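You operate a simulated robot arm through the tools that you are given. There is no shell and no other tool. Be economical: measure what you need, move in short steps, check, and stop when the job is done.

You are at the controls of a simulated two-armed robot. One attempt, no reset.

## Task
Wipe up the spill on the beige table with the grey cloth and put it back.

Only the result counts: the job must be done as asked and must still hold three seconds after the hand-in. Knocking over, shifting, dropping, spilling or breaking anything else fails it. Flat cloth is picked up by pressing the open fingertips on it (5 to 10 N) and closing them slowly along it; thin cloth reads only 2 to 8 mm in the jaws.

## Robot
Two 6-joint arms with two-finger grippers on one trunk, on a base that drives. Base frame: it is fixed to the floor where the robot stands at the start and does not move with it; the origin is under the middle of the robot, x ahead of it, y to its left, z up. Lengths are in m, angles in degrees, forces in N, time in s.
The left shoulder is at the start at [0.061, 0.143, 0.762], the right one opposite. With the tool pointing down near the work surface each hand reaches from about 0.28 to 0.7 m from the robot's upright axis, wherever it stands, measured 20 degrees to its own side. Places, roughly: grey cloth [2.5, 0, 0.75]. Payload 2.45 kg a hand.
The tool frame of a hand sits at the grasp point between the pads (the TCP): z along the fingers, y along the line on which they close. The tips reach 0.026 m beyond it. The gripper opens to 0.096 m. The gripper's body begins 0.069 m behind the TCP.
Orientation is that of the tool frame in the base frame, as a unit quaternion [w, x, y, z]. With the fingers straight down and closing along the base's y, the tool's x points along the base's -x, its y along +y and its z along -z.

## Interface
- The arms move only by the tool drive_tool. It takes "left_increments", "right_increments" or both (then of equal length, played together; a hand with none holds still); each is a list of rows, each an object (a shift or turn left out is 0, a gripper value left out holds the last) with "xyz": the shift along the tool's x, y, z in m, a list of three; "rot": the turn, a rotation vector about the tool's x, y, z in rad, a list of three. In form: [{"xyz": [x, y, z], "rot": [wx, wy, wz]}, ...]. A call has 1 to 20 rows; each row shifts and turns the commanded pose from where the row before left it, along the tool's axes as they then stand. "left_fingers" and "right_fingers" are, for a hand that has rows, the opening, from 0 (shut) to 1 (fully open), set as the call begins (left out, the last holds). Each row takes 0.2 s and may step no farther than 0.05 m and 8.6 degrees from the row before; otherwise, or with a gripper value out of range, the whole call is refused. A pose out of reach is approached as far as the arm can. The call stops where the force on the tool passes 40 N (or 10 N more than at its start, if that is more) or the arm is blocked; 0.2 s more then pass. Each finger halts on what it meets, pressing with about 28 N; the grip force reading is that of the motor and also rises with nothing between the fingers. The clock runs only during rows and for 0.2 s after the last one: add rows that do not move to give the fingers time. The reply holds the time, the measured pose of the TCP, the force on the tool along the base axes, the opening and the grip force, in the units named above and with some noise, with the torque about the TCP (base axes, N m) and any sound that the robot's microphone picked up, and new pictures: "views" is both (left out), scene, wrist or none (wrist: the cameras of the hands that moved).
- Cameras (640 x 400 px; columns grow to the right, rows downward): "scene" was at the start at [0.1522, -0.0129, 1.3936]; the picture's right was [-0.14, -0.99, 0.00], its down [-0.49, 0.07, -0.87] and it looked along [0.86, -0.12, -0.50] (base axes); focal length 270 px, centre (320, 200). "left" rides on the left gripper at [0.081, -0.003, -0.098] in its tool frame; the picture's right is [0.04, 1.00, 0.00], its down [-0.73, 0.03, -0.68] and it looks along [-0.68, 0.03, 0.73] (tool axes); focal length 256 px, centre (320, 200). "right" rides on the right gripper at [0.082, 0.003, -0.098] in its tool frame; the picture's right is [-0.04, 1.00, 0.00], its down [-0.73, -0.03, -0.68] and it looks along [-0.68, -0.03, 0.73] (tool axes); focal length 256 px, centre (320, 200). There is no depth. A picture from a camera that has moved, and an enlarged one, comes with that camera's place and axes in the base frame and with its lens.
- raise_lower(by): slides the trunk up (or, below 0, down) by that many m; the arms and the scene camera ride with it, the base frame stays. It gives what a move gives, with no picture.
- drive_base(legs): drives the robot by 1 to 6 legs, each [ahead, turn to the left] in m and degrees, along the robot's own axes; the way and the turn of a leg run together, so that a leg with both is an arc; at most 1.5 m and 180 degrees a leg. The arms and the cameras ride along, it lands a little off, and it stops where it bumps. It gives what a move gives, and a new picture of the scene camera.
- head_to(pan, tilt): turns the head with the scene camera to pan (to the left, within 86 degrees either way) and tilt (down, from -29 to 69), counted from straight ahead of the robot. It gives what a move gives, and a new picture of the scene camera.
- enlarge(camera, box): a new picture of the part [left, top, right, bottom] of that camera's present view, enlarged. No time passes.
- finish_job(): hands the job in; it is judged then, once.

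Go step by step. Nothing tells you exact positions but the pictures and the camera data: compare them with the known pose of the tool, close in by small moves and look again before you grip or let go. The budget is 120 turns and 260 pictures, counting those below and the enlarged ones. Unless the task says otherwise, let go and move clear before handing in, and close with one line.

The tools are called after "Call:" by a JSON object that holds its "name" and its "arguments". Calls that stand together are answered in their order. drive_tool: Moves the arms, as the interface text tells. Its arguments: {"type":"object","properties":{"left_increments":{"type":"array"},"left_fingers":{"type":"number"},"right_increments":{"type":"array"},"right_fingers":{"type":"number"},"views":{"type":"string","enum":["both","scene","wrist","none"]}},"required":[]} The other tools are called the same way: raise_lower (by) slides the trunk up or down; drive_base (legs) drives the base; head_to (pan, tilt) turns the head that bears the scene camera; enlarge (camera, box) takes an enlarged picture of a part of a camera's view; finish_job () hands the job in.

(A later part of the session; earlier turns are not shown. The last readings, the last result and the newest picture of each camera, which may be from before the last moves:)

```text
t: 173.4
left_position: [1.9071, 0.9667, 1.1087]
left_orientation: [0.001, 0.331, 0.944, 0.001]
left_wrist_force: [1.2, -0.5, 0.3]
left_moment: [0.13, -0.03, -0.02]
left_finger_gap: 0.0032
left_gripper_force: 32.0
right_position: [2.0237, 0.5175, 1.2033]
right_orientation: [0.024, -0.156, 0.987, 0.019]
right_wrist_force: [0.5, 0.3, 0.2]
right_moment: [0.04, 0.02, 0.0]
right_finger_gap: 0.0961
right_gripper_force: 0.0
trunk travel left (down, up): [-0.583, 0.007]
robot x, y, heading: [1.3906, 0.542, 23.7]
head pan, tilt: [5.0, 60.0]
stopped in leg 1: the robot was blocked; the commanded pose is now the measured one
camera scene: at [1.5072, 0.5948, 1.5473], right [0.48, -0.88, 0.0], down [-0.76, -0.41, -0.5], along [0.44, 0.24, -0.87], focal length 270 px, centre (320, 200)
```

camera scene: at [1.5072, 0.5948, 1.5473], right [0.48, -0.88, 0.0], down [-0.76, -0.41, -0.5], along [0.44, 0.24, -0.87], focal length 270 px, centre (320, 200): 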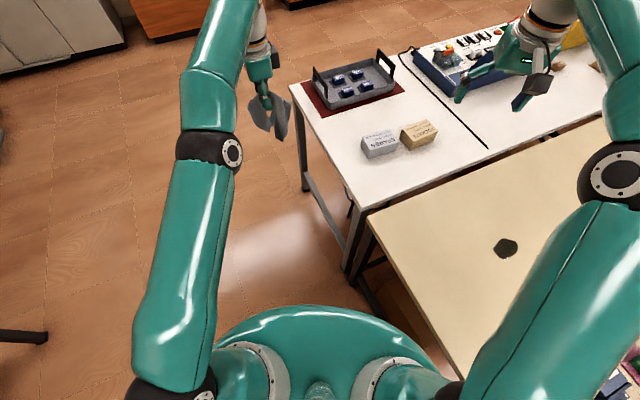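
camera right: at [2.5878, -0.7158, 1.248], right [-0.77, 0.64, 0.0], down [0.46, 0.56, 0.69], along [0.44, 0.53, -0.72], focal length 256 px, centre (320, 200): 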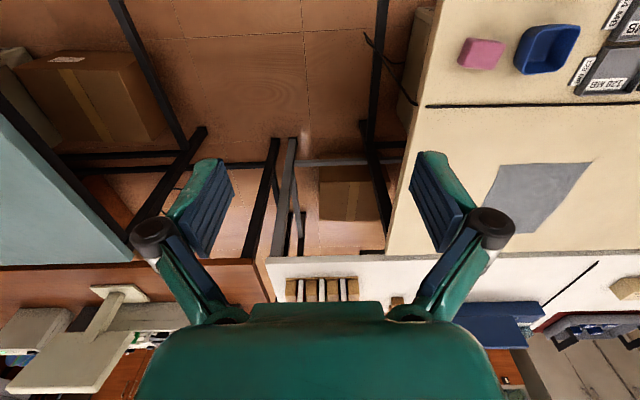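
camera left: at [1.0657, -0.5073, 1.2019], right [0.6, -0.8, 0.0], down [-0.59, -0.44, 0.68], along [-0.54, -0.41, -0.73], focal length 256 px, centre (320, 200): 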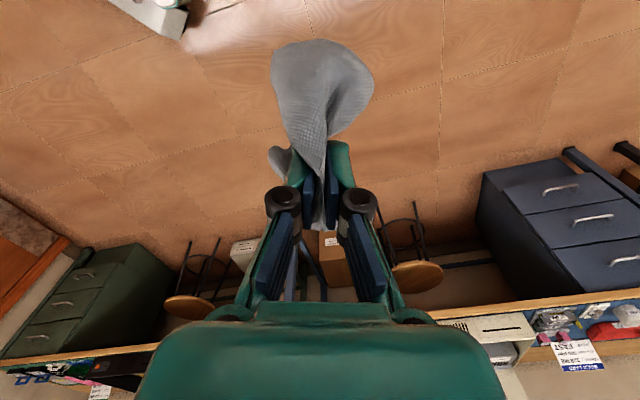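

The turn met something solid, perhaps the box under the table. I'll back off, turn in free space, then come forward again, with the hand raised a bit.

Call:
{"name": "drive_tool", "arguments": {"left_increments": [{"xyz": [0, 0, -0.04]}, {"xyz": [0, 0, -0.04]}], "views": "none"}}

Call:
{"name": "drive_base", "arguments": {"legs": [[-0.15, 0]]}}

Call:
{"name": "drive_base", "arguments": {"legs": [[0, -30]]}}

Call:
{"name": "drive_base", "arguments": {"legs": [[0, -30]]}}

```text
t: 174.0
left_position: [1.8813, 0.9522, 1.1733]
left_orientation: [0.0, 0.332, 0.943, -0.001]
left_wrist_force: [0.1, -0.1, 0.4]
left_moment: [-0.02, 0.0, -0.03]
left_finger_gap: 0.0019
left_gripper_force: 25.8
left hand out of reach, approached as far as the arm can: row 1, 2
right_position: [2.0227, 0.521, 1.2041]
right_orientation: [0.023, -0.155, 0.987, 0.019]
right_wrist_force: [0.5, 1.1, 0.6]
right_moment: [-0.03, -0.01, 0.01]
right_finger_gap: 0.0961
right_gripper_force: 0.2
trunk travel left (down, up): [-0.583, 0.007]
robot x, y, heading: [1.394, 0.5411, 23.6]
head pan, tilt: [5.0, 60.0]
```

```text
t: 175.4
left_position: [1.7417, 0.8912, 1.1745]
left_orientation: [0.002, 0.332, 0.943, 0.0]
left_wrist_force: [-1.0, 0.3, 1.5]
left_moment: [-0.02, 0.06, -0.01]
left_finger_gap: 0.0022
left_gripper_force: 26.4
right_position: [1.8841, 0.4573, 1.2038]
right_orientation: [0.024, -0.155, 0.987, 0.018]
right_wrist_force: [-0.2, 0.5, -0.5]
right_moment: [-0.02, -0.02, 0.0]
right_finger_gap: 0.096
right_gripper_force: 0.1
trunk travel left (down, up): [-0.583, 0.007]
robot x, y, heading: [1.252, 0.4807, 23.8]
head pan, tilt: [5.0, 60.0]
camera scene: at [1.3673, 0.5368, 1.5474], right [0.48, -0.88, 0.0], down [-0.76, -0.41, -0.5], along [0.44, 0.24, -0.87], focal length 270 px, centre (320, 200)
```

scene: 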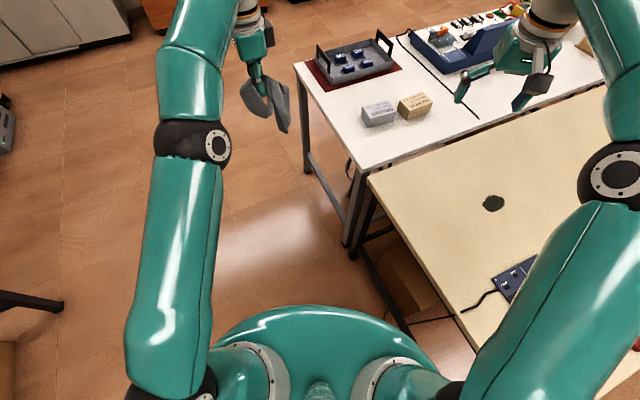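

```text
t: 177.5
left_position: [1.8831, 0.5895, 1.175]
left_orientation: [0.002, 0.566, 0.824, -0.002]
left_wrist_force: [0.6, 0.7, 2.6]
left_moment: [-0.02, 0.07, 0.03]
left_finger_gap: 0.0019
left_gripper_force: 26.3
right_position: [1.7892, 0.1429, 1.2035]
right_orientation: [0.027, 0.108, 0.994, 0.012]
right_wrist_force: [-0.5, 0.4, 0.2]
right_moment: [-0.03, -0.01, -0.01]
right_finger_gap: 0.0961
right_gripper_force: 0.1
trunk travel left (down, up): [-0.583, 0.007]
robot x, y, heading: [1.2549, 0.508, -6.5]
head pan, tilt: [5.0, 60.0]
camera scene: at [1.3875, 0.4992, 1.5473], right [-0.03, -1.0, 0.0], down [-0.87, 0.02, -0.5], along [0.5, -0.01, -0.87], focal length 270 px, centre (320, 200)
```

scene: 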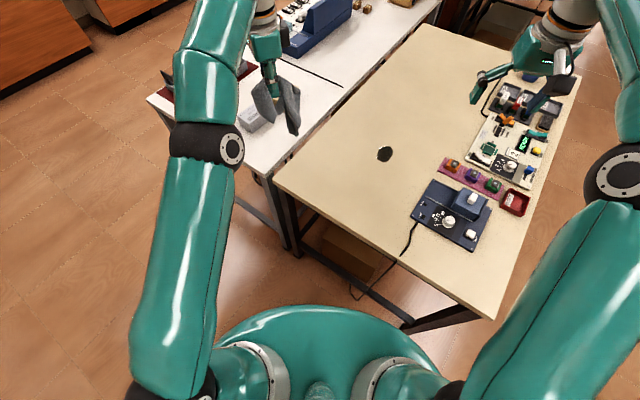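

```text
t: 179.5
left_position: [1.8405, 0.2668, 1.1718]
left_orientation: [0.001, 0.76, 0.65, -0.002]
left_wrist_force: [0.6, 0.2, -0.2]
left_moment: [0.03, 0.02, -0.02]
left_finger_gap: 0.0028
left_gripper_force: 27.7
right_position: [1.5381, -0.0754, 1.2029]
right_orientation: [0.029, 0.36, 0.933, 0.005]
right_wrist_force: [0.1, -0.2, 0.3]
right_moment: [0.06, 0.04, -0.02]
right_finger_gap: 0.0961
right_gripper_force: 0.1
trunk travel left (down, up): [-0.583, 0.007]
robot x, y, heading: [1.2747, 0.5323, -36.3]
head pan, tilt: [5.0, 60.0]
camera scene: at [1.3842, 0.4569, 1.5471], right [-0.52, -0.86, 0.0], down [-0.74, 0.45, -0.5], along [0.43, -0.26, -0.87], focal length 270 px, centre (320, 200)
```

scene: 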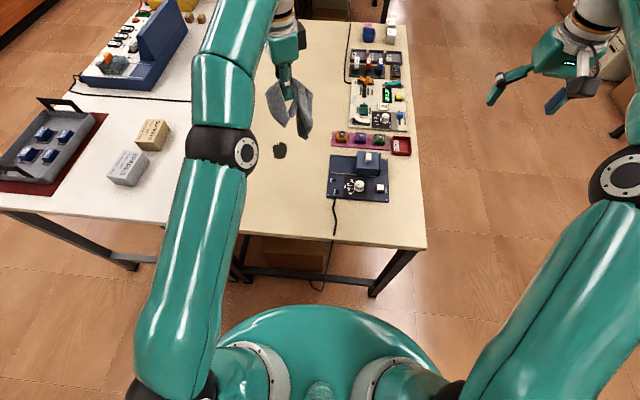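

I'm facing along the table with the spill ahead-left at about [2.015, 0.244]. I'll move forward 0.16 m.

Call:
{"name": "drive_base", "arguments": {"legs": [[0.16, 0]]}}

Call:
{"name": "enlarge", "arguments": {"camera": "scene", "box": [220, 100, 420, 225]}}

Call:
{"name": "drive_tool", "arguments": {"left_increments": [{}], "views": "wrist"}}

```text
t: 180.9
left_position: [1.9636, 0.1743, 1.1729]
left_orientation: [0.0, 0.76, 0.649, -0.002]
left_wrist_force: [2.3, -0.8, 0.4]
left_moment: [0.0, -0.1, 0.01]
left_finger_gap: 0.0018
left_gripper_force: 27.8
right_position: [1.6634, -0.1667, 1.2022]
right_orientation: [0.028, 0.361, 0.932, 0.005]
right_wrist_force: [-0.2, -0.2, -1.4]
right_moment: [-0.01, 0.05, -0.04]
right_finger_gap: 0.0958
right_gripper_force: 0.1
trunk travel left (down, up): [-0.583, 0.007]
robot x, y, heading: [1.4046, 0.4389, -36.6]
head pan, tilt: [5.0, 60.0]
camera scene: at [1.5095, 0.3655, 1.5469], right [-0.52, -0.85, 0.0], down [-0.74, 0.46, -0.5], along [0.42, -0.26, -0.87], focal length 270 px, centre (320, 200)
```

scene: 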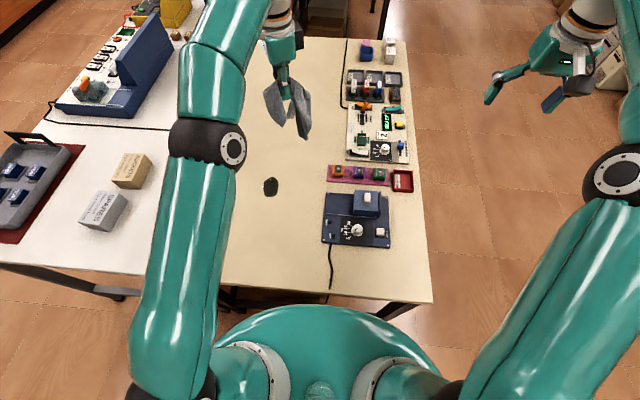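

```text
3.20 times, centred on (320, 162) of scene
camera zoom: at [1.5095, 0.3655, 1.5469], right [-0.52, -0.85, 0.0], down [-0.74, 0.46, -0.5], along [0.42, -0.26, -0.87], focal length 863 px, centre (320, 320)
```

zoom: 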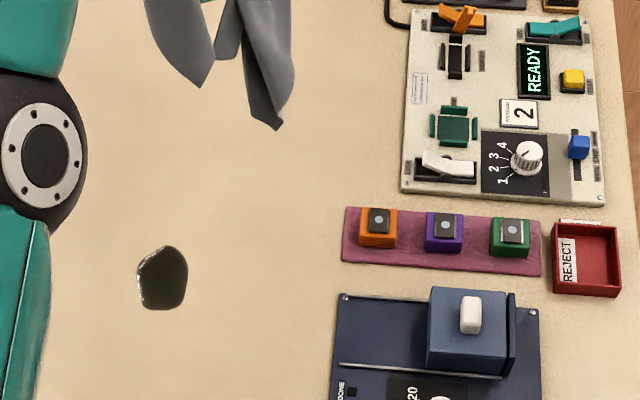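

```text
t: 181.3
left_position: [1.9631, 0.1766, 1.173]
left_orientation: [0.001, 0.76, 0.65, -0.001]
left_wrist_force: [0.4, -0.2, -0.4]
left_moment: [0.03, -0.01, -0.02]
left_finger_gap: 0.0028
left_gripper_force: 26.6
right_position: [1.6611, -0.1665, 1.2027]
right_orientation: [0.029, 0.361, 0.932, 0.004]
right_wrist_force: [0.4, -0.3, 0.5]
right_moment: [0.03, -0.01, 0.02]
right_finger_gap: 0.0959
right_gripper_force: 0.0
trunk travel left (down, up): [-0.583, 0.007]
robot x, y, heading: [1.3997, 0.4404, -36.9]
head pan, tilt: [5.0, 60.0]
camera left: at [1.9722, 0.2579, 1.272], right [0.99, -0.12, 0.0], down [-0.08, -0.73, 0.68], along [-0.08, -0.68, -0.73], focal length 256 px, centre (320, 200)
```

left: 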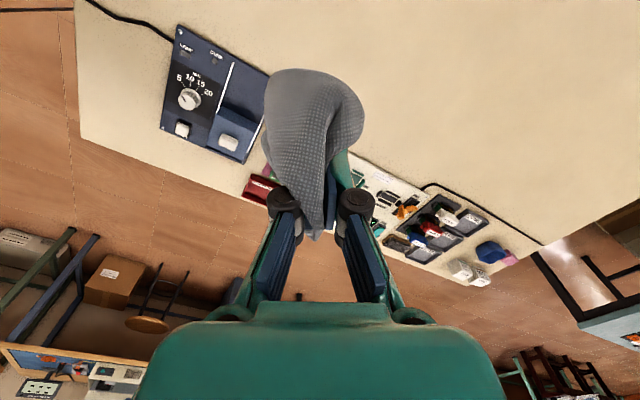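

The spill is at [2.014, 0.25], about 7 cm across. I'll move the cloth above it and lower part of the way.

Call:
{"name": "drive_tool", "arguments": {"left_increments": [{"xyz": [0.04, 0.02, 0]}, {"xyz": [0.04, 0.019, 0]}, {"xyz": [0, 0, 0.045]}, {"xyz": [0, 0, 0.045]}, {"xyz": [0, 0, 0.045]}, {"xyz": [0, 0, 0.03]}, {}]}}

```text
t: 182.9
left_position: [2.0143, 0.2491, 1.0082]
left_orientation: [0.001, 0.76, 0.65, -0.002]
left_wrist_force: [0.2, -0.7, -0.2]
left_moment: [0.0, 0.0, -0.04]
left_finger_gap: 0.0029
left_gripper_force: 26.0
right_position: [1.6604, -0.1651, 1.2048]
right_orientation: [0.029, 0.361, 0.932, 0.005]
right_wrist_force: [0.1, 0.8, 0.2]
right_moment: [-0.01, -0.01, -0.03]
right_finger_gap: 0.0959
right_gripper_force: 0.1
trunk travel left (down, up): [-0.583, 0.007]
robot x, y, heading: [1.4037, 0.4408, -36.8]
head pan, tilt: [5.0, 60.0]
camera scene: at [1.5072, 0.3674, 1.5473], right [-0.53, -0.85, 0.0], down [-0.74, 0.45, -0.5], along [0.43, -0.26, -0.87], focal length 270 px, centre (320, 200)
camera left: at [2.0226, 0.3308, 1.1065], right [0.99, -0.12, 0.0], down [-0.08, -0.73, 0.68], along [-0.08, -0.68, -0.73], focal length 256 px, centre (320, 200)
```

scene: 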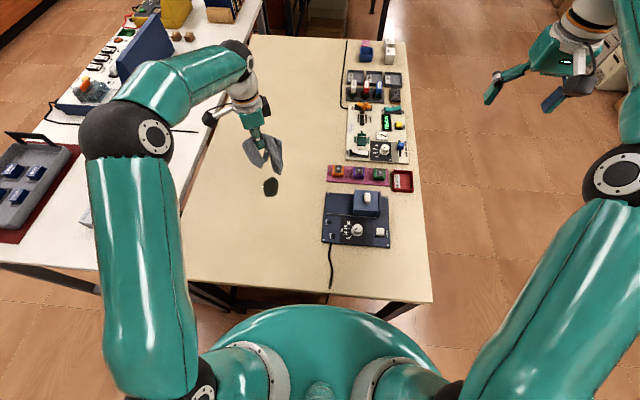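
left: 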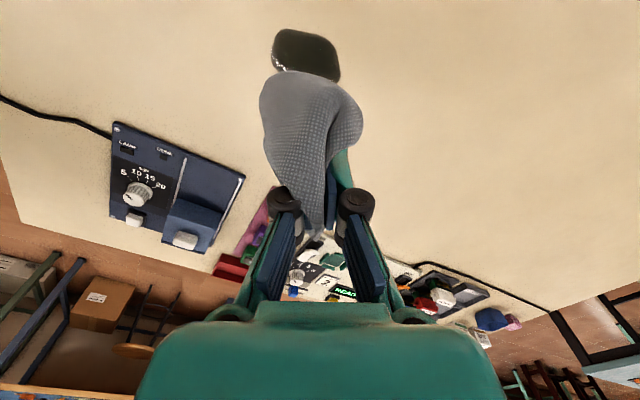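

The spill is at about [2.003, 0.257] by the wrist camera. I'll lower until the bunched cloth presses lightly on it.

Call:
{"name": "drive_tool", "arguments": {"left_increments": [{"xyz": [0.006, -0.012, 0.03]}, {"xyz": [0, 0, 0.04]}, {"xyz": [0, 0, 0.04]}, {"xyz": [0, 0, 0.03]}, {"xyz": [0, 0, 0.02]}, {}]}}

```text
t: 184.3
left_position: [2.0029, 0.2563, 0.8485]
left_orientation: [0.001, 0.76, 0.649, -0.002]
left_wrist_force: [-1.2, 1.0, 0.3]
left_moment: [0.06, -0.02, 0.0]
left_finger_gap: 0.0032
left_gripper_force: 31.4
right_position: [1.662, -0.1646, 1.2049]
right_orientation: [0.03, 0.361, 0.932, 0.004]
right_wrist_force: [-0.2, 0.2, -1.0]
right_moment: [0.0, -0.01, 0.01]
right_finger_gap: 0.096
right_gripper_force: 0.0
trunk travel left (down, up): [-0.583, 0.007]
robot x, y, heading: [1.402, 0.4381, -36.6]
head pan, tilt: [5.0, 60.0]
camera scene: at [1.5072, 0.3674, 1.5473], right [-0.53, -0.85, 0.0], down [-0.74, 0.45, -0.5], along [0.43, -0.26, -0.87], focal length 270 px, centre (320, 200)
camera left: at [2.0119, 0.339, 0.947], right [0.99, -0.12, 0.0], down [-0.08, -0.73, 0.68], along [-0.08, -0.68, -0.73], focal length 256 px, centre (320, 200)
```

scene: 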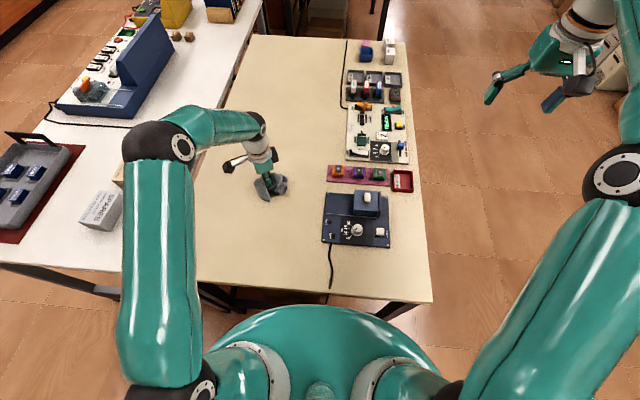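
left: 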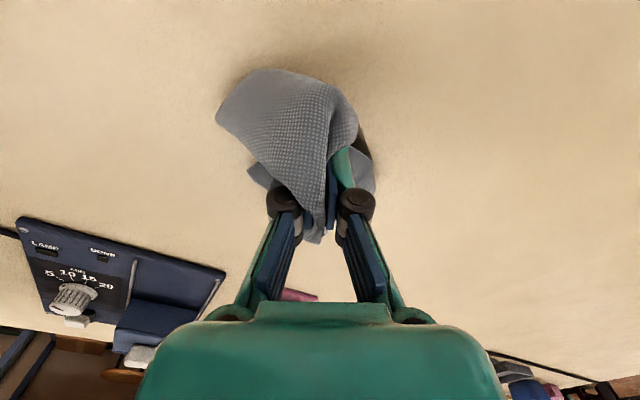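

The cloth rests on the spill. I'll press a little more.

Call:
{"name": "drive_tool", "arguments": {"left_increments": [{"xyz": [0, 0, 0.006]}, {"xyz": [0, 0, 0.006]}, {"xyz": [0, 0, 0.004]}, {}], "views": "none"}}

```text
t: 185.3
left_position: [2.0019, 0.2555, 0.8322]
left_orientation: [0.0, 0.76, 0.649, -0.001]
left_wrist_force: [0.0, -0.4, -0.3]
left_moment: [0.01, -0.01, 0.0]
left_finger_gap: 0.0029
left_gripper_force: 26.4
right_position: [1.6612, -0.1648, 1.2051]
right_orientation: [0.031, 0.361, 0.932, 0.004]
right_wrist_force: [0.1, 0.0, 0.2]
right_moment: [0.02, 0.0, 0.02]
right_finger_gap: 0.096
right_gripper_force: 0.1
trunk travel left (down, up): [-0.583, 0.007]
robot x, y, heading: [1.4013, 0.4376, -36.9]
head pan, tilt: [5.0, 60.0]
```

Call:
{"name": "drive_tool", "arguments": {"left_increments": [{"xyz": [0, 0, 0.005]}, {"xyz": [0, 0, 0.005]}, {"xyz": [0, 0, 0.004]}, {}], "views": "none"}}

```text
t: 186.2
left_position: [2.0073, 0.2529, 0.8265]
left_orientation: [0.011, 0.76, 0.65, 0.0]
left_wrist_force: [1.2, 1.5, 20.9]
left_moment: [0.2, 0.8, -0.01]
left_finger_gap: 0.0032
left_gripper_force: 31.3
right_position: [1.6614, -0.1651, 1.2055]
right_orientation: [0.03, 0.361, 0.932, 0.004]
right_wrist_force: [-0.5, -0.8, 0.1]
right_moment: [0.02, 0.03, 0.0]
right_finger_gap: 0.0962
right_gripper_force: 0.1
trunk travel left (down, up): [-0.583, 0.007]
robot x, y, heading: [1.4011, 0.4383, -36.7]
head pan, tilt: [5.0, 60.0]
stopped in row 4 (left hand): the force on the tool passed its limit at 45 N (the readings are from after the stop); the commanded pose is now the measured one
```

Pressed at about 20 N. I'll ease slightly and rub back and forth over the spill.

Call:
{"name": "drive_tool", "arguments": {"left_increments": [{"xyz": [0, 0, -0.001]}, {"xyz": [0.02, 0, 0]}, {"xyz": [0.02, 0, 0]}, {"xyz": [0, 0.018, 0]}, {"xyz": [0, 0.017, 0]}, {"xyz": [-0.025, 0, 0]}, {"xyz": [-0.025, 0, 0]}, {"xyz": [-0.025, 0, 0]}, {"xyz": [-0.015, 0, 0]}, {"xyz": [0, -0.018, 0]}, {"xyz": [0, -0.017, 0]}, {"xyz": [0.025, 0, 0]}, {"xyz": [0.025, 0, 0]}, {"xyz": [0.025, 0, 0]}, {"xyz": [0.015, 0, 0]}, {"xyz": [0, -0.018, 0]}, {"xyz": [0, -0.017, 0]}, {"xyz": [-0.03, 0, 0]}, {"xyz": [-0.03, 0, 0]}, {"xyz": [-0.03, 0, 0]}]}}

```text
t: 190.4
left_position: [1.9611, 0.2099, 0.826]
left_orientation: [0.006, 0.76, 0.65, 0.0]
left_wrist_force: [-0.1, 1.1, 12.3]
left_moment: [0.05, -0.16, -0.04]
left_finger_gap: 0.0018
left_gripper_force: 26.5
right_position: [1.6606, -0.1646, 1.2047]
right_orientation: [0.03, 0.361, 0.932, 0.004]
right_wrist_force: [0.8, 0.1, -0.7]
right_moment: [0.06, -0.02, -0.01]
right_finger_gap: 0.0962
right_gripper_force: 0.1
trunk travel left (down, up): [-0.583, 0.007]
robot x, y, heading: [1.4018, 0.4395, -36.8]
head pan, tilt: [5.0, 60.0]
camera scene: at [1.5056, 0.3673, 1.5472], right [-0.53, -0.85, 0.0], down [-0.74, 0.46, -0.5], along [0.43, -0.26, -0.87], focal length 270 px, centre (320, 200)
camera left: at [1.969, 0.2932, 0.9244], right [0.99, -0.12, 0.01], down [-0.09, -0.72, 0.69], along [-0.07, -0.68, -0.73], focal length 256 px, centre (320, 200)
```

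scene: 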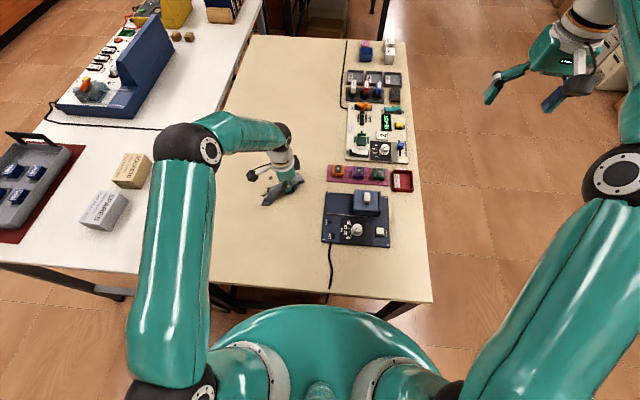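
left: 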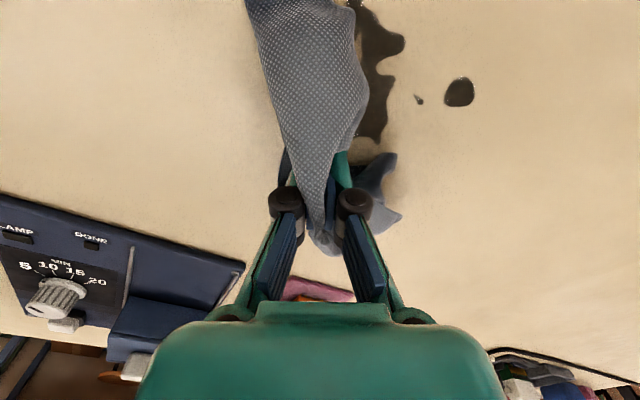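

The rub is working: part of the spill is gone and blotches remain to the right of the cloth. I'll rub in close strokes over the rest.

Call:
{"name": "drive_tool", "arguments": {"left_increments": [{"xyz": [0, 0.02, 0]}, {"xyz": [0.03, 0, 0]}, {"xyz": [0.03, 0, 0]}, {"xyz": [0.03, 0, 0]}, {"xyz": [0, 0.018, 0]}, {"xyz": [-0.03, 0, 0]}, {"xyz": [-0.03, 0, 0]}, {"xyz": [-0.03, 0, 0]}, {"xyz": [0, 0.018, 0]}, {"xyz": [0.03, 0, 0]}, {"xyz": [0.03, 0, 0]}, {"xyz": [0.03, 0, 0]}, {"xyz": [0, 0.018, 0]}, {"xyz": [-0.03, 0, 0]}, {"xyz": [-0.03, 0, 0]}, {"xyz": [-0.03, 0, 0]}, {"xyz": [0, 0.018, 0]}, {"xyz": [0.03, 0, 0]}, {"xyz": [0.03, 0, 0]}, {"xyz": [0.03, 0, 0]}]}}

```text
t: 194.6
left_position: [2.0678, 0.2859, 0.8265]
left_orientation: [0.008, 0.76, 0.65, 0.0]
left_wrist_force: [0.1, 0.1, 9.9]
left_moment: [0.01, 0.04, -0.02]
left_finger_gap: 0.0025
left_gripper_force: 30.6
right_position: [1.6608, -0.1643, 1.2051]
right_orientation: [0.029, 0.362, 0.932, 0.005]
right_wrist_force: [-0.9, 0.2, 0.2]
right_moment: [0.0, -0.01, 0.01]
right_finger_gap: 0.0959
right_gripper_force: 0.1
trunk travel left (down, up): [-0.583, 0.007]
robot x, y, heading: [1.4005, 0.4375, -36.6]
head pan, tilt: [5.0, 60.0]
camera scene: at [1.506, 0.3685, 1.5475], right [-0.53, -0.85, 0.0], down [-0.74, 0.45, -0.5], along [0.43, -0.26, -0.87], focal length 270 px, centre (320, 200)
camera left: at [2.0752, 0.3693, 0.9246], right [0.99, -0.11, 0.01], down [-0.09, -0.72, 0.69], along [-0.07, -0.68, -0.73], focal length 256 px, centre (320, 200)
```

scene: 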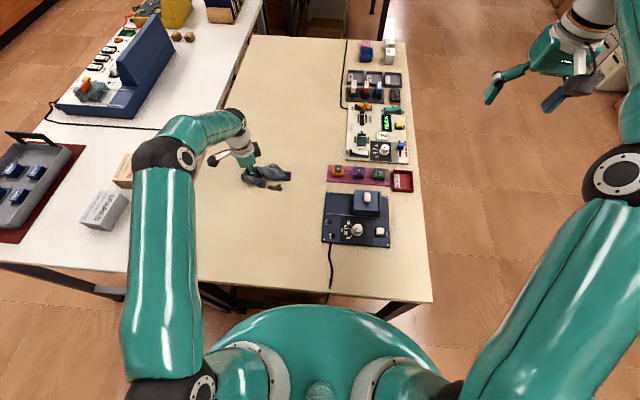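
left: 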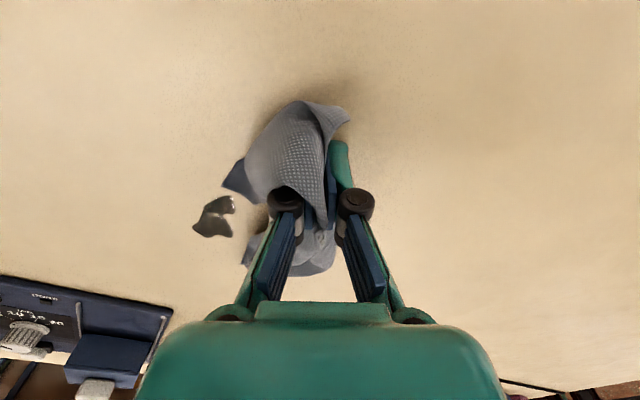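

One blotch is left near [1.98, 0.23]. I'll go over that area again.

Call:
{"name": "drive_tool", "arguments": {"left_increments": [{"xyz": [-0.03, -0.03, 0]}, {"xyz": [-0.03, -0.03, 0]}, {"xyz": [0, -0.02, 0]}, {"xyz": [-0.03, 0, 0]}, {"xyz": [-0.015, -0.018, 0]}, {"xyz": [0.03, 0, 0]}, {"xyz": [0.03, 0, 0]}, {"xyz": [0.03, 0, 0]}, {"xyz": [0, 0.015, 0]}, {"xyz": [-0.03, 0, 0]}, {"xyz": [-0.03, 0, 0]}, {"xyz": [-0.03, 0, 0]}, {"xyz": [0, 0.015, 0]}, {"xyz": [0.03, 0, 0]}, {"xyz": [0.03, 0, 0]}, {"xyz": [0.03, 0, 0]}, {"xyz": [0, 0.015, 0]}, {"xyz": [-0.03, 0, 0]}, {"xyz": [-0.03, 0, 0]}, {"xyz": [-0.03, 0, 0]}]}}

```text
t: 198.8
left_position: [1.9993, 0.1869, 0.8261]
left_orientation: [0.008, 0.76, 0.65, 0.0]
left_wrist_force: [-3.3, 2.7, 24.6]
left_moment: [0.17, 0.64, 0.0]
left_finger_gap: 0.0035
left_gripper_force: 29.7
right_position: [1.659, -0.1646, 1.2055]
right_orientation: [0.031, 0.36, 0.932, 0.005]
right_wrist_force: [0.6, 0.1, 0.9]
right_moment: [0.02, 0.02, 0.0]
right_finger_gap: 0.0961
right_gripper_force: 0.0
trunk travel left (down, up): [-0.583, 0.007]
robot x, y, heading: [1.4006, 0.4396, -36.5]
head pan, tilt: [5.0, 60.0]
camera scene: at [1.5045, 0.3681, 1.5474], right [-0.53, -0.85, 0.0], down [-0.74, 0.45, -0.5], along [0.43, -0.26, -0.87], focal length 270 px, centre (320, 200)
camera left: at [2.0054, 0.2715, 0.9244], right [0.99, -0.11, 0.01], down [-0.09, -0.72, 0.69], along [-0.07, -0.68, -0.73], focal length 256 px, centre (320, 200)
```

scene: 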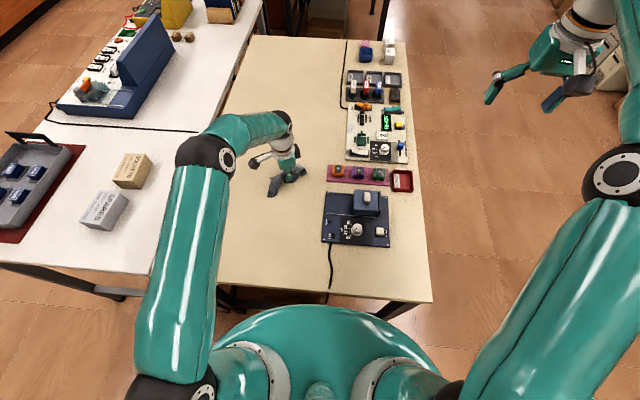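
left: 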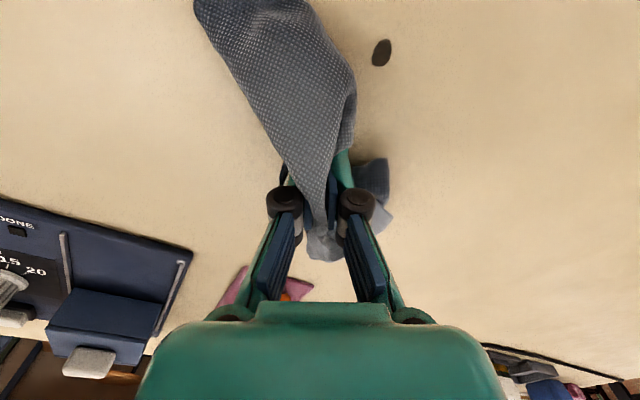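

A small spot is left near [2.032, 0.236]. I'll rub over it and then lift to inspect.

Call:
{"name": "drive_tool", "arguments": {"left_increments": [{"xyz": [0, 0.025, 0]}, {"xyz": [0.03, 0, 0]}, {"xyz": [0.03, 0, 0]}, {"xyz": [0.03, 0, 0]}, {"xyz": [0, 0.012, 0]}, {"xyz": [-0.03, 0, 0]}, {"xyz": [-0.03, 0, 0]}, {"xyz": [-0.03, 0, 0]}, {"xyz": [0, -0.024, 0]}, {"xyz": [0.03, 0, 0]}, {"xyz": [0.03, 0, 0]}, {"xyz": [0.03, 0, 0]}, {"xyz": [0, 0, -0.03]}, {"xyz": [0, 0, -0.04]}, {"xyz": [0, 0, -0.04]}, {"xyz": [0, 0, -0.045]}, {"xyz": [0, 0, -0.045]}, {}]}}

```text
t: 202.6
left_position: [2.0267, 0.2782, 1.0243]
left_orientation: [0.005, 0.76, 0.65, 0.0]
left_wrist_force: [-16.2, 4.2, 0.5]
left_moment: [0.04, 0.48, -0.06]
left_finger_gap: 0.0028
left_gripper_force: 25.3
right_position: [1.6623, -0.1653, 1.205]
right_orientation: [0.029, 0.361, 0.932, 0.004]
right_wrist_force: [-0.1, 0.1, -0.4]
right_moment: [0.0, 0.0, -0.01]
right_finger_gap: 0.0959
right_gripper_force: 0.0
trunk travel left (down, up): [-0.583, 0.007]
robot x, y, heading: [1.4037, 0.4378, -36.8]
head pan, tilt: [5.0, 60.0]
camera scene: at [1.5077, 0.3675, 1.5472], right [-0.53, -0.85, 0.0], down [-0.74, 0.46, -0.5], along [0.42, -0.26, -0.87], focal length 270 px, centre (320, 200)
camera left: at [2.0343, 0.3605, 1.1211], right [0.99, -0.12, 0.01], down [-0.09, -0.72, 0.68], along [-0.07, -0.68, -0.73], focal length 256 px, centre (320, 200)
```

scene: 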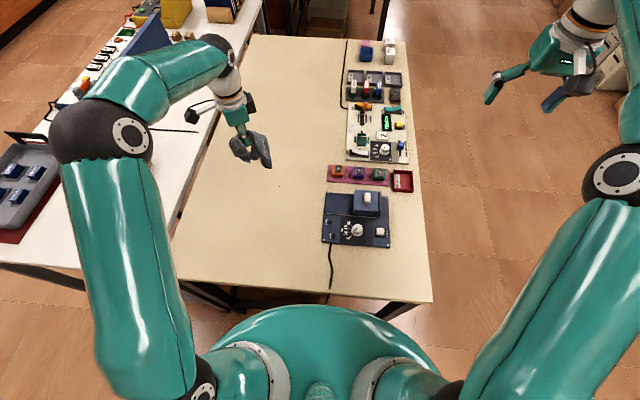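
left: 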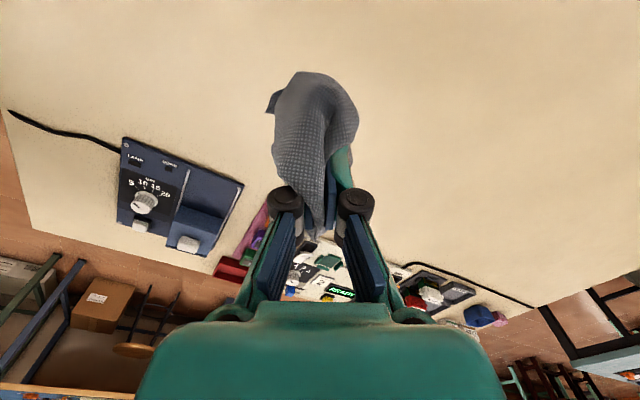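

The area looks clean; I'll zoom in to check for remaining specks.

Call:
{"name": "enlarge", "arguments": {"camera": "scene", "box": [220, 130, 320, 230]}}

Call:
{"name": "enlarge", "arguments": {"camera": "left", "box": [200, 0, 440, 150]}}

```text
4.00 times, centred on (270, 180) of scene
camera zoom: at [1.5077, 0.3675, 1.5472], right [-0.53, -0.85, 0.0], down [-0.74, 0.46, -0.5], along [0.42, -0.26, -0.87], focal length 1079 px, centre (520, 280)
```

zoom: 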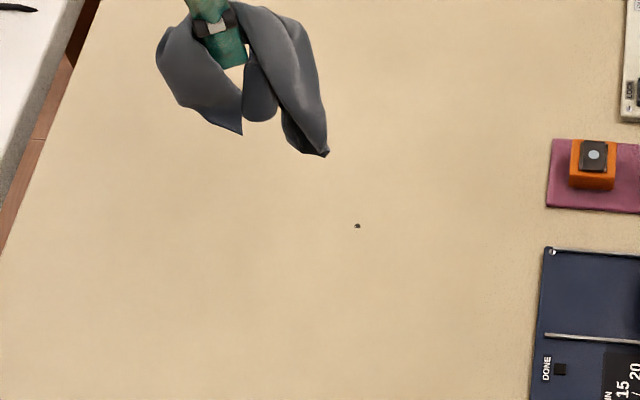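

```text
2.67 times, centred on (320, 75) of left
camera zoom: at [2.0343, 0.3605, 1.1211], right [0.99, -0.12, 0.01], down [-0.09, -0.72, 0.68], along [-0.07, -0.68, -0.73], focal length 683 px, centre (320, 533)
```

zoom: 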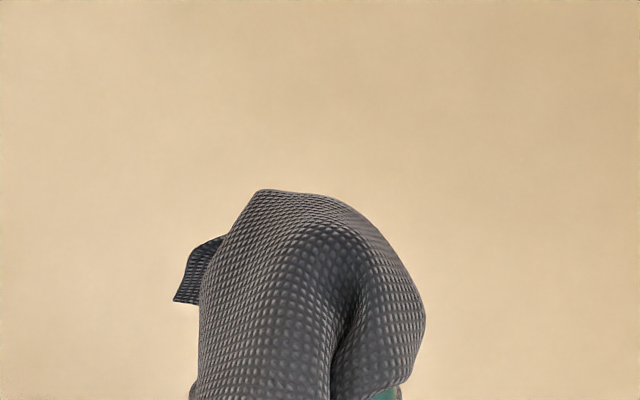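

A tiny speck is left at about [1.998, 0.224]. I'll go back down on it.

Call:
{"name": "drive_tool", "arguments": {"left_increments": [{"xyz": [-0.04, -0.01, 0]}, {"xyz": [-0.018, -0.01, 0]}, {"xyz": [0, 0, 0.045]}, {"xyz": [0, 0, 0.045]}, {"xyz": [0, 0, 0.045]}, {"xyz": [0, 0, 0.04]}, {"xyz": [0, 0, 0.013]}, {"xyz": [0, 0, 0.006]}, {"xyz": [0, 0, 0.005]}, {}], "views": "none"}}

```text
t: 204.8
left_position: [1.9976, 0.2208, 0.8257]
left_orientation: [0.007, 0.76, 0.65, 0.0]
left_wrist_force: [1.7, -0.7, 7.6]
left_moment: [-0.09, -0.01, 0.01]
left_finger_gap: 0.002
left_gripper_force: 29.4
right_position: [1.6614, -0.1653, 1.2058]
right_orientation: [0.03, 0.361, 0.932, 0.004]
right_wrist_force: [0.6, 0.9, 0.5]
right_moment: [-0.02, 0.0, 0.02]
right_finger_gap: 0.0959
right_gripper_force: 0.0
trunk travel left (down, up): [-0.583, 0.007]
robot x, y, heading: [1.3996, 0.4419, -36.7]
head pan, tilt: [5.0, 60.0]
```

Call:
{"name": "drive_tool", "arguments": {"left_increments": [{"xyz": [0.025, 0, 0.001]}, {"xyz": [0, 0.015, 0]}, {"xyz": [-0.025, 0, 0]}, {"xyz": [-0.025, 0, 0]}, {"xyz": [0, -0.015, 0]}, {"xyz": [0.025, 0, 0]}, {"xyz": [0.025, 0, 0]}, {"xyz": [0, -0.015, 0]}, {"xyz": [-0.025, 0, 0]}, {"xyz": [-0.025, 0, 0]}, {"xyz": [0, 0.015, 0]}, {"xyz": [0.025, 0, 0]}, {"xyz": [0.03, 0, -0.03]}, {"xyz": [0.02, 0.01, -0.04]}, {"xyz": [0, 0, -0.045]}, {"xyz": [0, 0, -0.045]}, {"xyz": [0, 0, -0.045]}, {}], "views": "none"}}

Call:
{"name": "enlarge", "arguments": {"camera": "scene", "box": [220, 130, 320, 230]}}

Call:
{"name": "enlarge", "arguments": {"camera": "left", "box": [120, 0, 520, 250]}}

```text
t: 208.6
left_position: [2.0126, 0.2699, 1.0305]
left_orientation: [0.006, 0.759, 0.651, -0.002]
left_wrist_force: [0.1, -0.5, -0.4]
left_moment: [0.01, 0.01, 0.03]
left_finger_gap: 0.0028
left_gripper_force: 28.0
right_position: [1.6619, -0.166, 1.2046]
right_orientation: [0.03, 0.361, 0.932, 0.005]
right_wrist_force: [0.1, -0.6, 0.8]
right_moment: [-0.01, -0.02, 0.01]
right_finger_gap: 0.0961
right_gripper_force: 0.1
trunk travel left (down, up): [-0.583, 0.007]
robot x, y, heading: [1.402, 0.4394, -36.6]
head pan, tilt: [5.0, 60.0]
```

```text
4.00 times, centred on (270, 180) of scene
camera zoom: at [1.5078, 0.3675, 1.5472], right [-0.53, -0.85, 0.0], down [-0.74, 0.45, -0.5], along [0.42, -0.26, -0.87], focal length 1079 px, centre (520, 280)
```

zoom: 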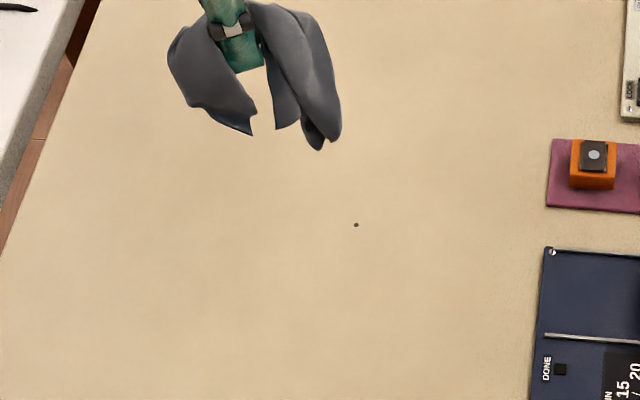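

```text
1.60 times, centred on (320, 125) of left
camera zoom: at [2.0204, 0.3542, 1.1273], right [0.99, -0.12, 0.01], down [-0.09, -0.72, 0.69], along [-0.07, -0.68, -0.73], focal length 410 px, centre (320, 320)
```

zoom: 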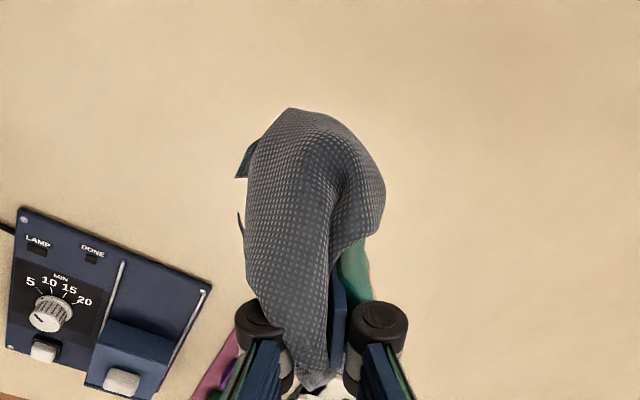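

The speck shrank but isn't gone. I'll make one more pass with longer strokes, so the cloth on both sides of the tips crosses it.

Call:
{"name": "drive_tool", "arguments": {"left_increments": [{"xyz": [-0.045, -0.007, 0]}, {"xyz": [-0.005, 0, 0.045]}, {"xyz": [0, 0, 0.045]}, {"xyz": [0, 0, 0.045]}, {"xyz": [0, 0, 0.045]}, {"xyz": [0, 0, 0.015]}, {"xyz": [0, 0, 0.008]}, {"xyz": [0, 0, 0.005]}, {}], "views": "none"}}

Call:
{"name": "drive_tool", "arguments": {"left_increments": [{"xyz": [0.035, 0, 0]}, {"xyz": [0.035, 0, 0]}, {"xyz": [0, 0.008, 0]}, {"xyz": [-0.035, 0, 0]}, {"xyz": [-0.035, 0, 0]}, {"xyz": [-0.035, 0, 0]}, {"xyz": [-0.035, 0, 0]}, {"xyz": [0, -0.016, 0]}, {"xyz": [0.035, 0, 0]}, {"xyz": [0.035, 0, 0]}, {"xyz": [0.035, 0, 0]}, {"xyz": [0.035, 0, 0]}, {"xyz": [0, 0.008, 0]}, {"xyz": [-0.035, 0, 0]}, {"xyz": [-0.035, 0.03, 0]}, {"xyz": [0, -0.03, 0]}, {"xyz": [0, -0.03, 0]}, {"xyz": [0, 0.03, 0]}], "views": "none"}}

Call:
{"name": "drive_tool", "arguments": {"left_increments": [{"xyz": [0.02, 0, -0.02]}, {"xyz": [0.02, 0.01, -0.04]}, {"xyz": [0, 0, -0.045]}, {"xyz": [0, 0, -0.045]}, {"xyz": [0, 0, -0.045]}, {}], "views": "none"}}

Call:
{"name": "enlarge", "arguments": {"camera": "scene", "box": [220, 130, 320, 230]}}

```text
t: 210.6
left_position: [2.0009, 0.2192, 0.8257]
left_orientation: [0.011, 0.76, 0.65, 0.001]
left_wrist_force: [2.9, -1.1, 17.8]
left_moment: [0.06, 0.88, -0.09]
left_finger_gap: 0.0031
left_gripper_force: 30.0
right_position: [1.6606, -0.1644, 1.2061]
right_orientation: [0.03, 0.361, 0.932, 0.004]
right_wrist_force: [-0.5, -0.5, 0.0]
right_moment: [0.0, 0.05, -0.01]
right_finger_gap: 0.096
right_gripper_force: 0.3
trunk travel left (down, up): [-0.583, 0.007]
robot x, y, heading: [1.4001, 0.4404, -36.7]
head pan, tilt: [5.0, 60.0]
```

```text
t: 211.3
left_position: [2.017, 0.2901, 0.8266]
left_orientation: [0.011, 0.759, 0.651, 0.0]
left_wrist_force: [2.2, -0.1, 12.8]
left_moment: [-0.22, -0.18, 0.05]
left_finger_gap: 0.0021
left_gripper_force: 28.5
right_position: [1.6613, -0.1652, 1.2044]
right_orientation: [0.03, 0.361, 0.932, 0.004]
right_wrist_force: [0.3, -0.7, -0.2]
right_moment: [0.0, 0.04, 0.0]
right_finger_gap: 0.096
right_gripper_force: 0.1
trunk travel left (down, up): [-0.583, 0.007]
robot x, y, heading: [1.3986, 0.4381, -36.7]
head pan, tilt: [5.0, 60.0]
stopped in row 3 (left hand): the force on the tool passed its limit at 46 N (the readings are from after the stop); the commanded pose is now the measured one
```

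```text
t: 212.7
left_position: [2.0313, 0.329, 1.019]
left_orientation: [0.008, 0.76, 0.65, 0.0]
left_wrist_force: [-0.1, -0.1, -0.2]
left_moment: [-0.04, 0.04, 0.0]
left_finger_gap: 0.0023
left_gripper_force: 29.7
right_position: [1.6624, -0.1653, 1.2049]
right_orientation: [0.03, 0.362, 0.932, 0.005]
right_wrist_force: [0.9, 0.4, 0.7]
right_moment: [-0.05, -0.01, 0.02]
right_finger_gap: 0.0959
right_gripper_force: 0.1
trunk travel left (down, up): [-0.583, 0.007]
robot x, y, heading: [1.3994, 0.4403, -36.9]
head pan, tilt: [5.0, 60.0]
```

```text
4.00 times, centred on (270, 180) of scene
camera zoom: at [1.5082, 0.3672, 1.5472], right [-0.53, -0.85, 0.0], down [-0.74, 0.46, -0.5], along [0.42, -0.26, -0.87], focal length 1079 px, centre (520, 280)
```

zoom: 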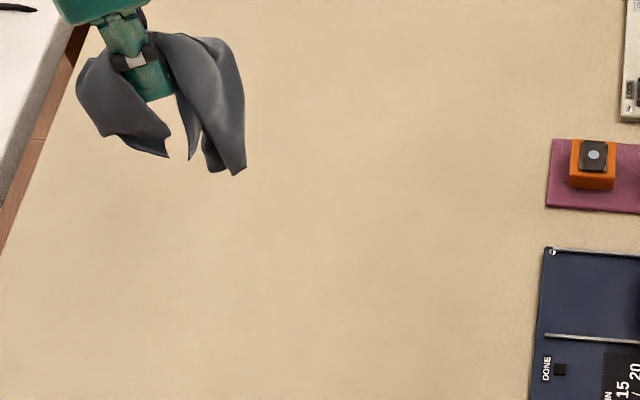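

The table is clean. Now I'll raise the cloth, back away from the end, and drive back round to the gap on the right.

Call:
{"name": "drive_tool", "arguments": {"left_increments": [{"xyz": [0, 0, -0.045]}, {"xyz": [0, 0, -0.045]}, {"xyz": [0, 0, -0.045]}, {"xyz": [-0.04, -0.011, 0]}, {"xyz": [-0.04, -0.011, 0]}, {"xyz": [-0.04, -0.011, 0]}, {"xyz": [-0.04, -0.01, 0]}, {}], "views": "scene"}}

Call:
{"name": "drive_base", "arguments": {"legs": [[-0.2, 0]]}}

Call:
{"name": "drive_base", "arguments": {"legs": [[0, 32]]}}

Call:
{"name": "drive_base", "arguments": {"legs": [[0, 32]]}}

Call:
{"name": "drive_base", "arguments": {"legs": [[0, 32]]}}

```text
t: 214.5
left_position: [1.9607, 0.1821, 1.1548]
left_orientation: [0.008, 0.759, 0.65, 0.0]
left_wrist_force: [0.7, 0.0, -1.1]
left_moment: [-0.02, 0.0, -0.02]
left_finger_gap: 0.002
left_gripper_force: 29.6
right_position: [1.6614, -0.1647, 1.2053]
right_orientation: [0.03, 0.362, 0.932, 0.004]
right_wrist_force: [-0.2, 0.2, -0.2]
right_moment: [-0.01, 0.02, 0.04]
right_finger_gap: 0.0962
right_gripper_force: 0.1
trunk travel left (down, up): [-0.583, 0.007]
robot x, y, heading: [1.4015, 0.4403, -36.8]
head pan, tilt: [5.0, 60.0]
camera scene: at [1.5077, 0.3681, 1.5473], right [-0.53, -0.85, 0.0], down [-0.74, 0.45, -0.5], along [0.42, -0.26, -0.87], focal length 270 px, centre (320, 200)
```

scene: 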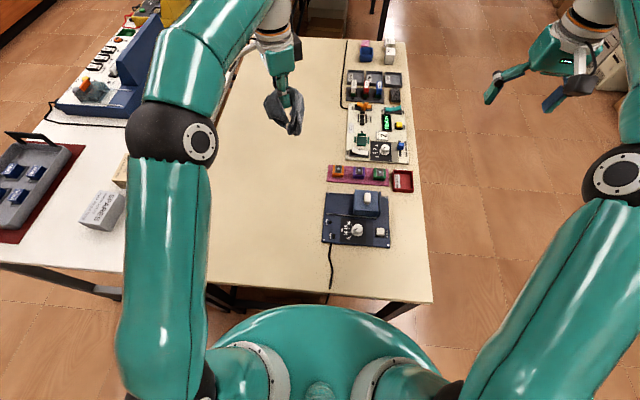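

```text
t: 216.1
left_position: [1.7976, 0.3026, 1.1561]
left_orientation: [0.008, 0.759, 0.651, 0.0]
left_wrist_force: [1.2, -0.4, 0.5]
left_moment: [-0.03, -0.05, -0.02]
left_finger_gap: 0.0017
left_gripper_force: 26.2
right_position: [1.4985, -0.0446, 1.2061]
right_orientation: [0.03, 0.361, 0.932, 0.005]
right_wrist_force: [-0.9, 0.7, 0.6]
right_moment: [-0.04, -0.05, 0.0]
right_finger_gap: 0.0959
right_gripper_force: 0.0
trunk travel left (down, up): [-0.583, 0.007]
robot x, y, heading: [1.242, 0.5537, -36.8]
head pan, tilt: [5.0, 60.0]
camera scene: at [1.3444, 0.4887, 1.5474], right [-0.53, -0.85, 0.0], down [-0.74, 0.46, -0.5], along [0.43, -0.26, -0.87], focal length 270 px, centre (320, 200)
```

scene: 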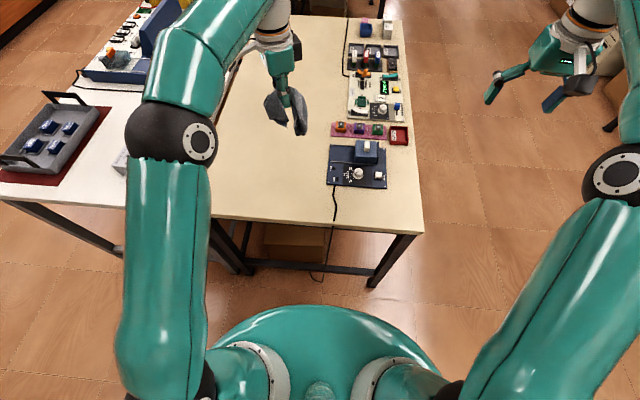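

```text
t: 218.2
left_position: [1.8496, 0.6331, 1.1552]
left_orientation: [0.008, 0.554, 0.832, 0.002]
left_wrist_force: [0.4, 0.9, -1.7]
left_moment: [0.01, -0.06, 0.0]
left_finger_gap: 0.0026
left_gripper_force: 29.9
right_position: [1.7754, 0.181, 1.2048]
right_orientation: [0.026, 0.094, 0.995, 0.012]
right_wrist_force: [0.5, -1.1, -1.2]
right_moment: [0.0, 0.01, -0.01]
right_finger_gap: 0.0958
right_gripper_force: 0.0
trunk travel left (down, up): [-0.583, 0.007]
robot x, y, heading: [1.2371, 0.533, -5.2]
head pan, tilt: [5.0, 60.0]
camera scene: at [1.3637, 0.5255, 1.5472], right [0.0, -1.0, 0.0], down [-0.87, 0.0, -0.5], along [0.5, 0.0, -0.87], focal length 270 px, centre (320, 200)
```

scene: 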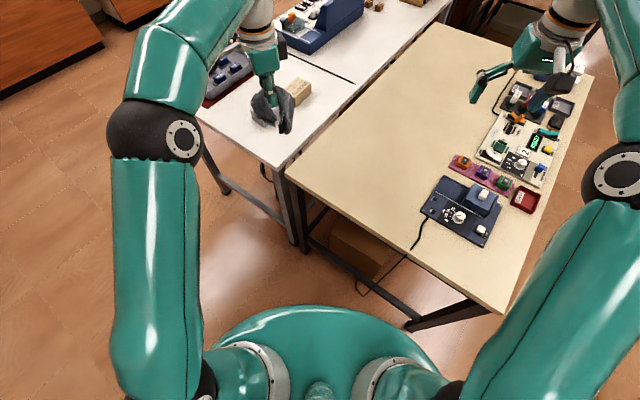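

```text
t: 220.4
left_position: [1.7004, 0.9514, 1.1557]
left_orientation: [0.007, 0.299, 0.954, 0.004]
left_wrist_force: [0.8, 0.6, 0.0]
left_moment: [0.02, 0.03, -0.03]
left_finger_gap: 0.0026
left_gripper_force: 30.4
right_position: [1.8811, 0.5294, 1.2059]
right_orientation: [0.021, -0.189, 0.982, 0.019]
right_wrist_force: [-1.0, 1.2, -0.2]
right_moment: [-0.02, 0.01, -0.01]
right_finger_gap: 0.096
right_gripper_force: 0.0
trunk travel left (down, up): [-0.583, 0.007]
robot x, y, heading: [1.2473, 0.5086, 27.5]
head pan, tilt: [5.0, 60.0]
camera scene: at [1.3623, 0.5709, 1.5472], right [0.53, -0.85, 0.0], down [-0.73, -0.46, -0.5], along [0.42, 0.27, -0.87], focal length 270 px, centre (320, 200)
```

scene: 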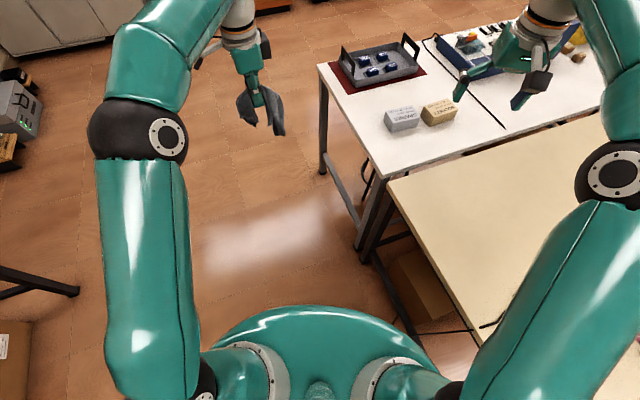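

```text
t: 222.5
left_position: [1.3941, 1.1196, 1.1562]
left_orientation: [0.005, 0.022, 1.0, 0.005]
left_wrist_force: [0.6, 0.4, 0.7]
left_moment: [0.03, 0.01, -0.04]
left_finger_gap: 0.0027
left_gripper_force: 30.9
right_position: [1.7707, 0.8603, 1.2072]
right_orientation: [0.016, -0.453, 0.891, 0.024]
right_wrist_force: [-0.4, -1.0, -0.8]
right_moment: [-0.06, 0.02, 0.02]
right_finger_gap: 0.0961
right_gripper_force: 0.0
trunk travel left (down, up): [-0.583, 0.007]
robot x, y, heading: [1.2751, 0.4889, 59.0]
head pan, tilt: [5.0, 60.0]
camera scene: at [1.3356, 0.6031, 1.5472], right [0.9, -0.44, 0.0], down [-0.38, -0.78, -0.5], along [0.22, 0.45, -0.87], focal length 270 px, centre (320, 200)
```

scene: 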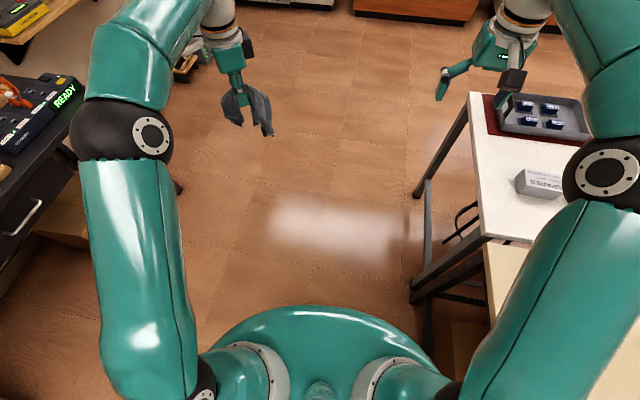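

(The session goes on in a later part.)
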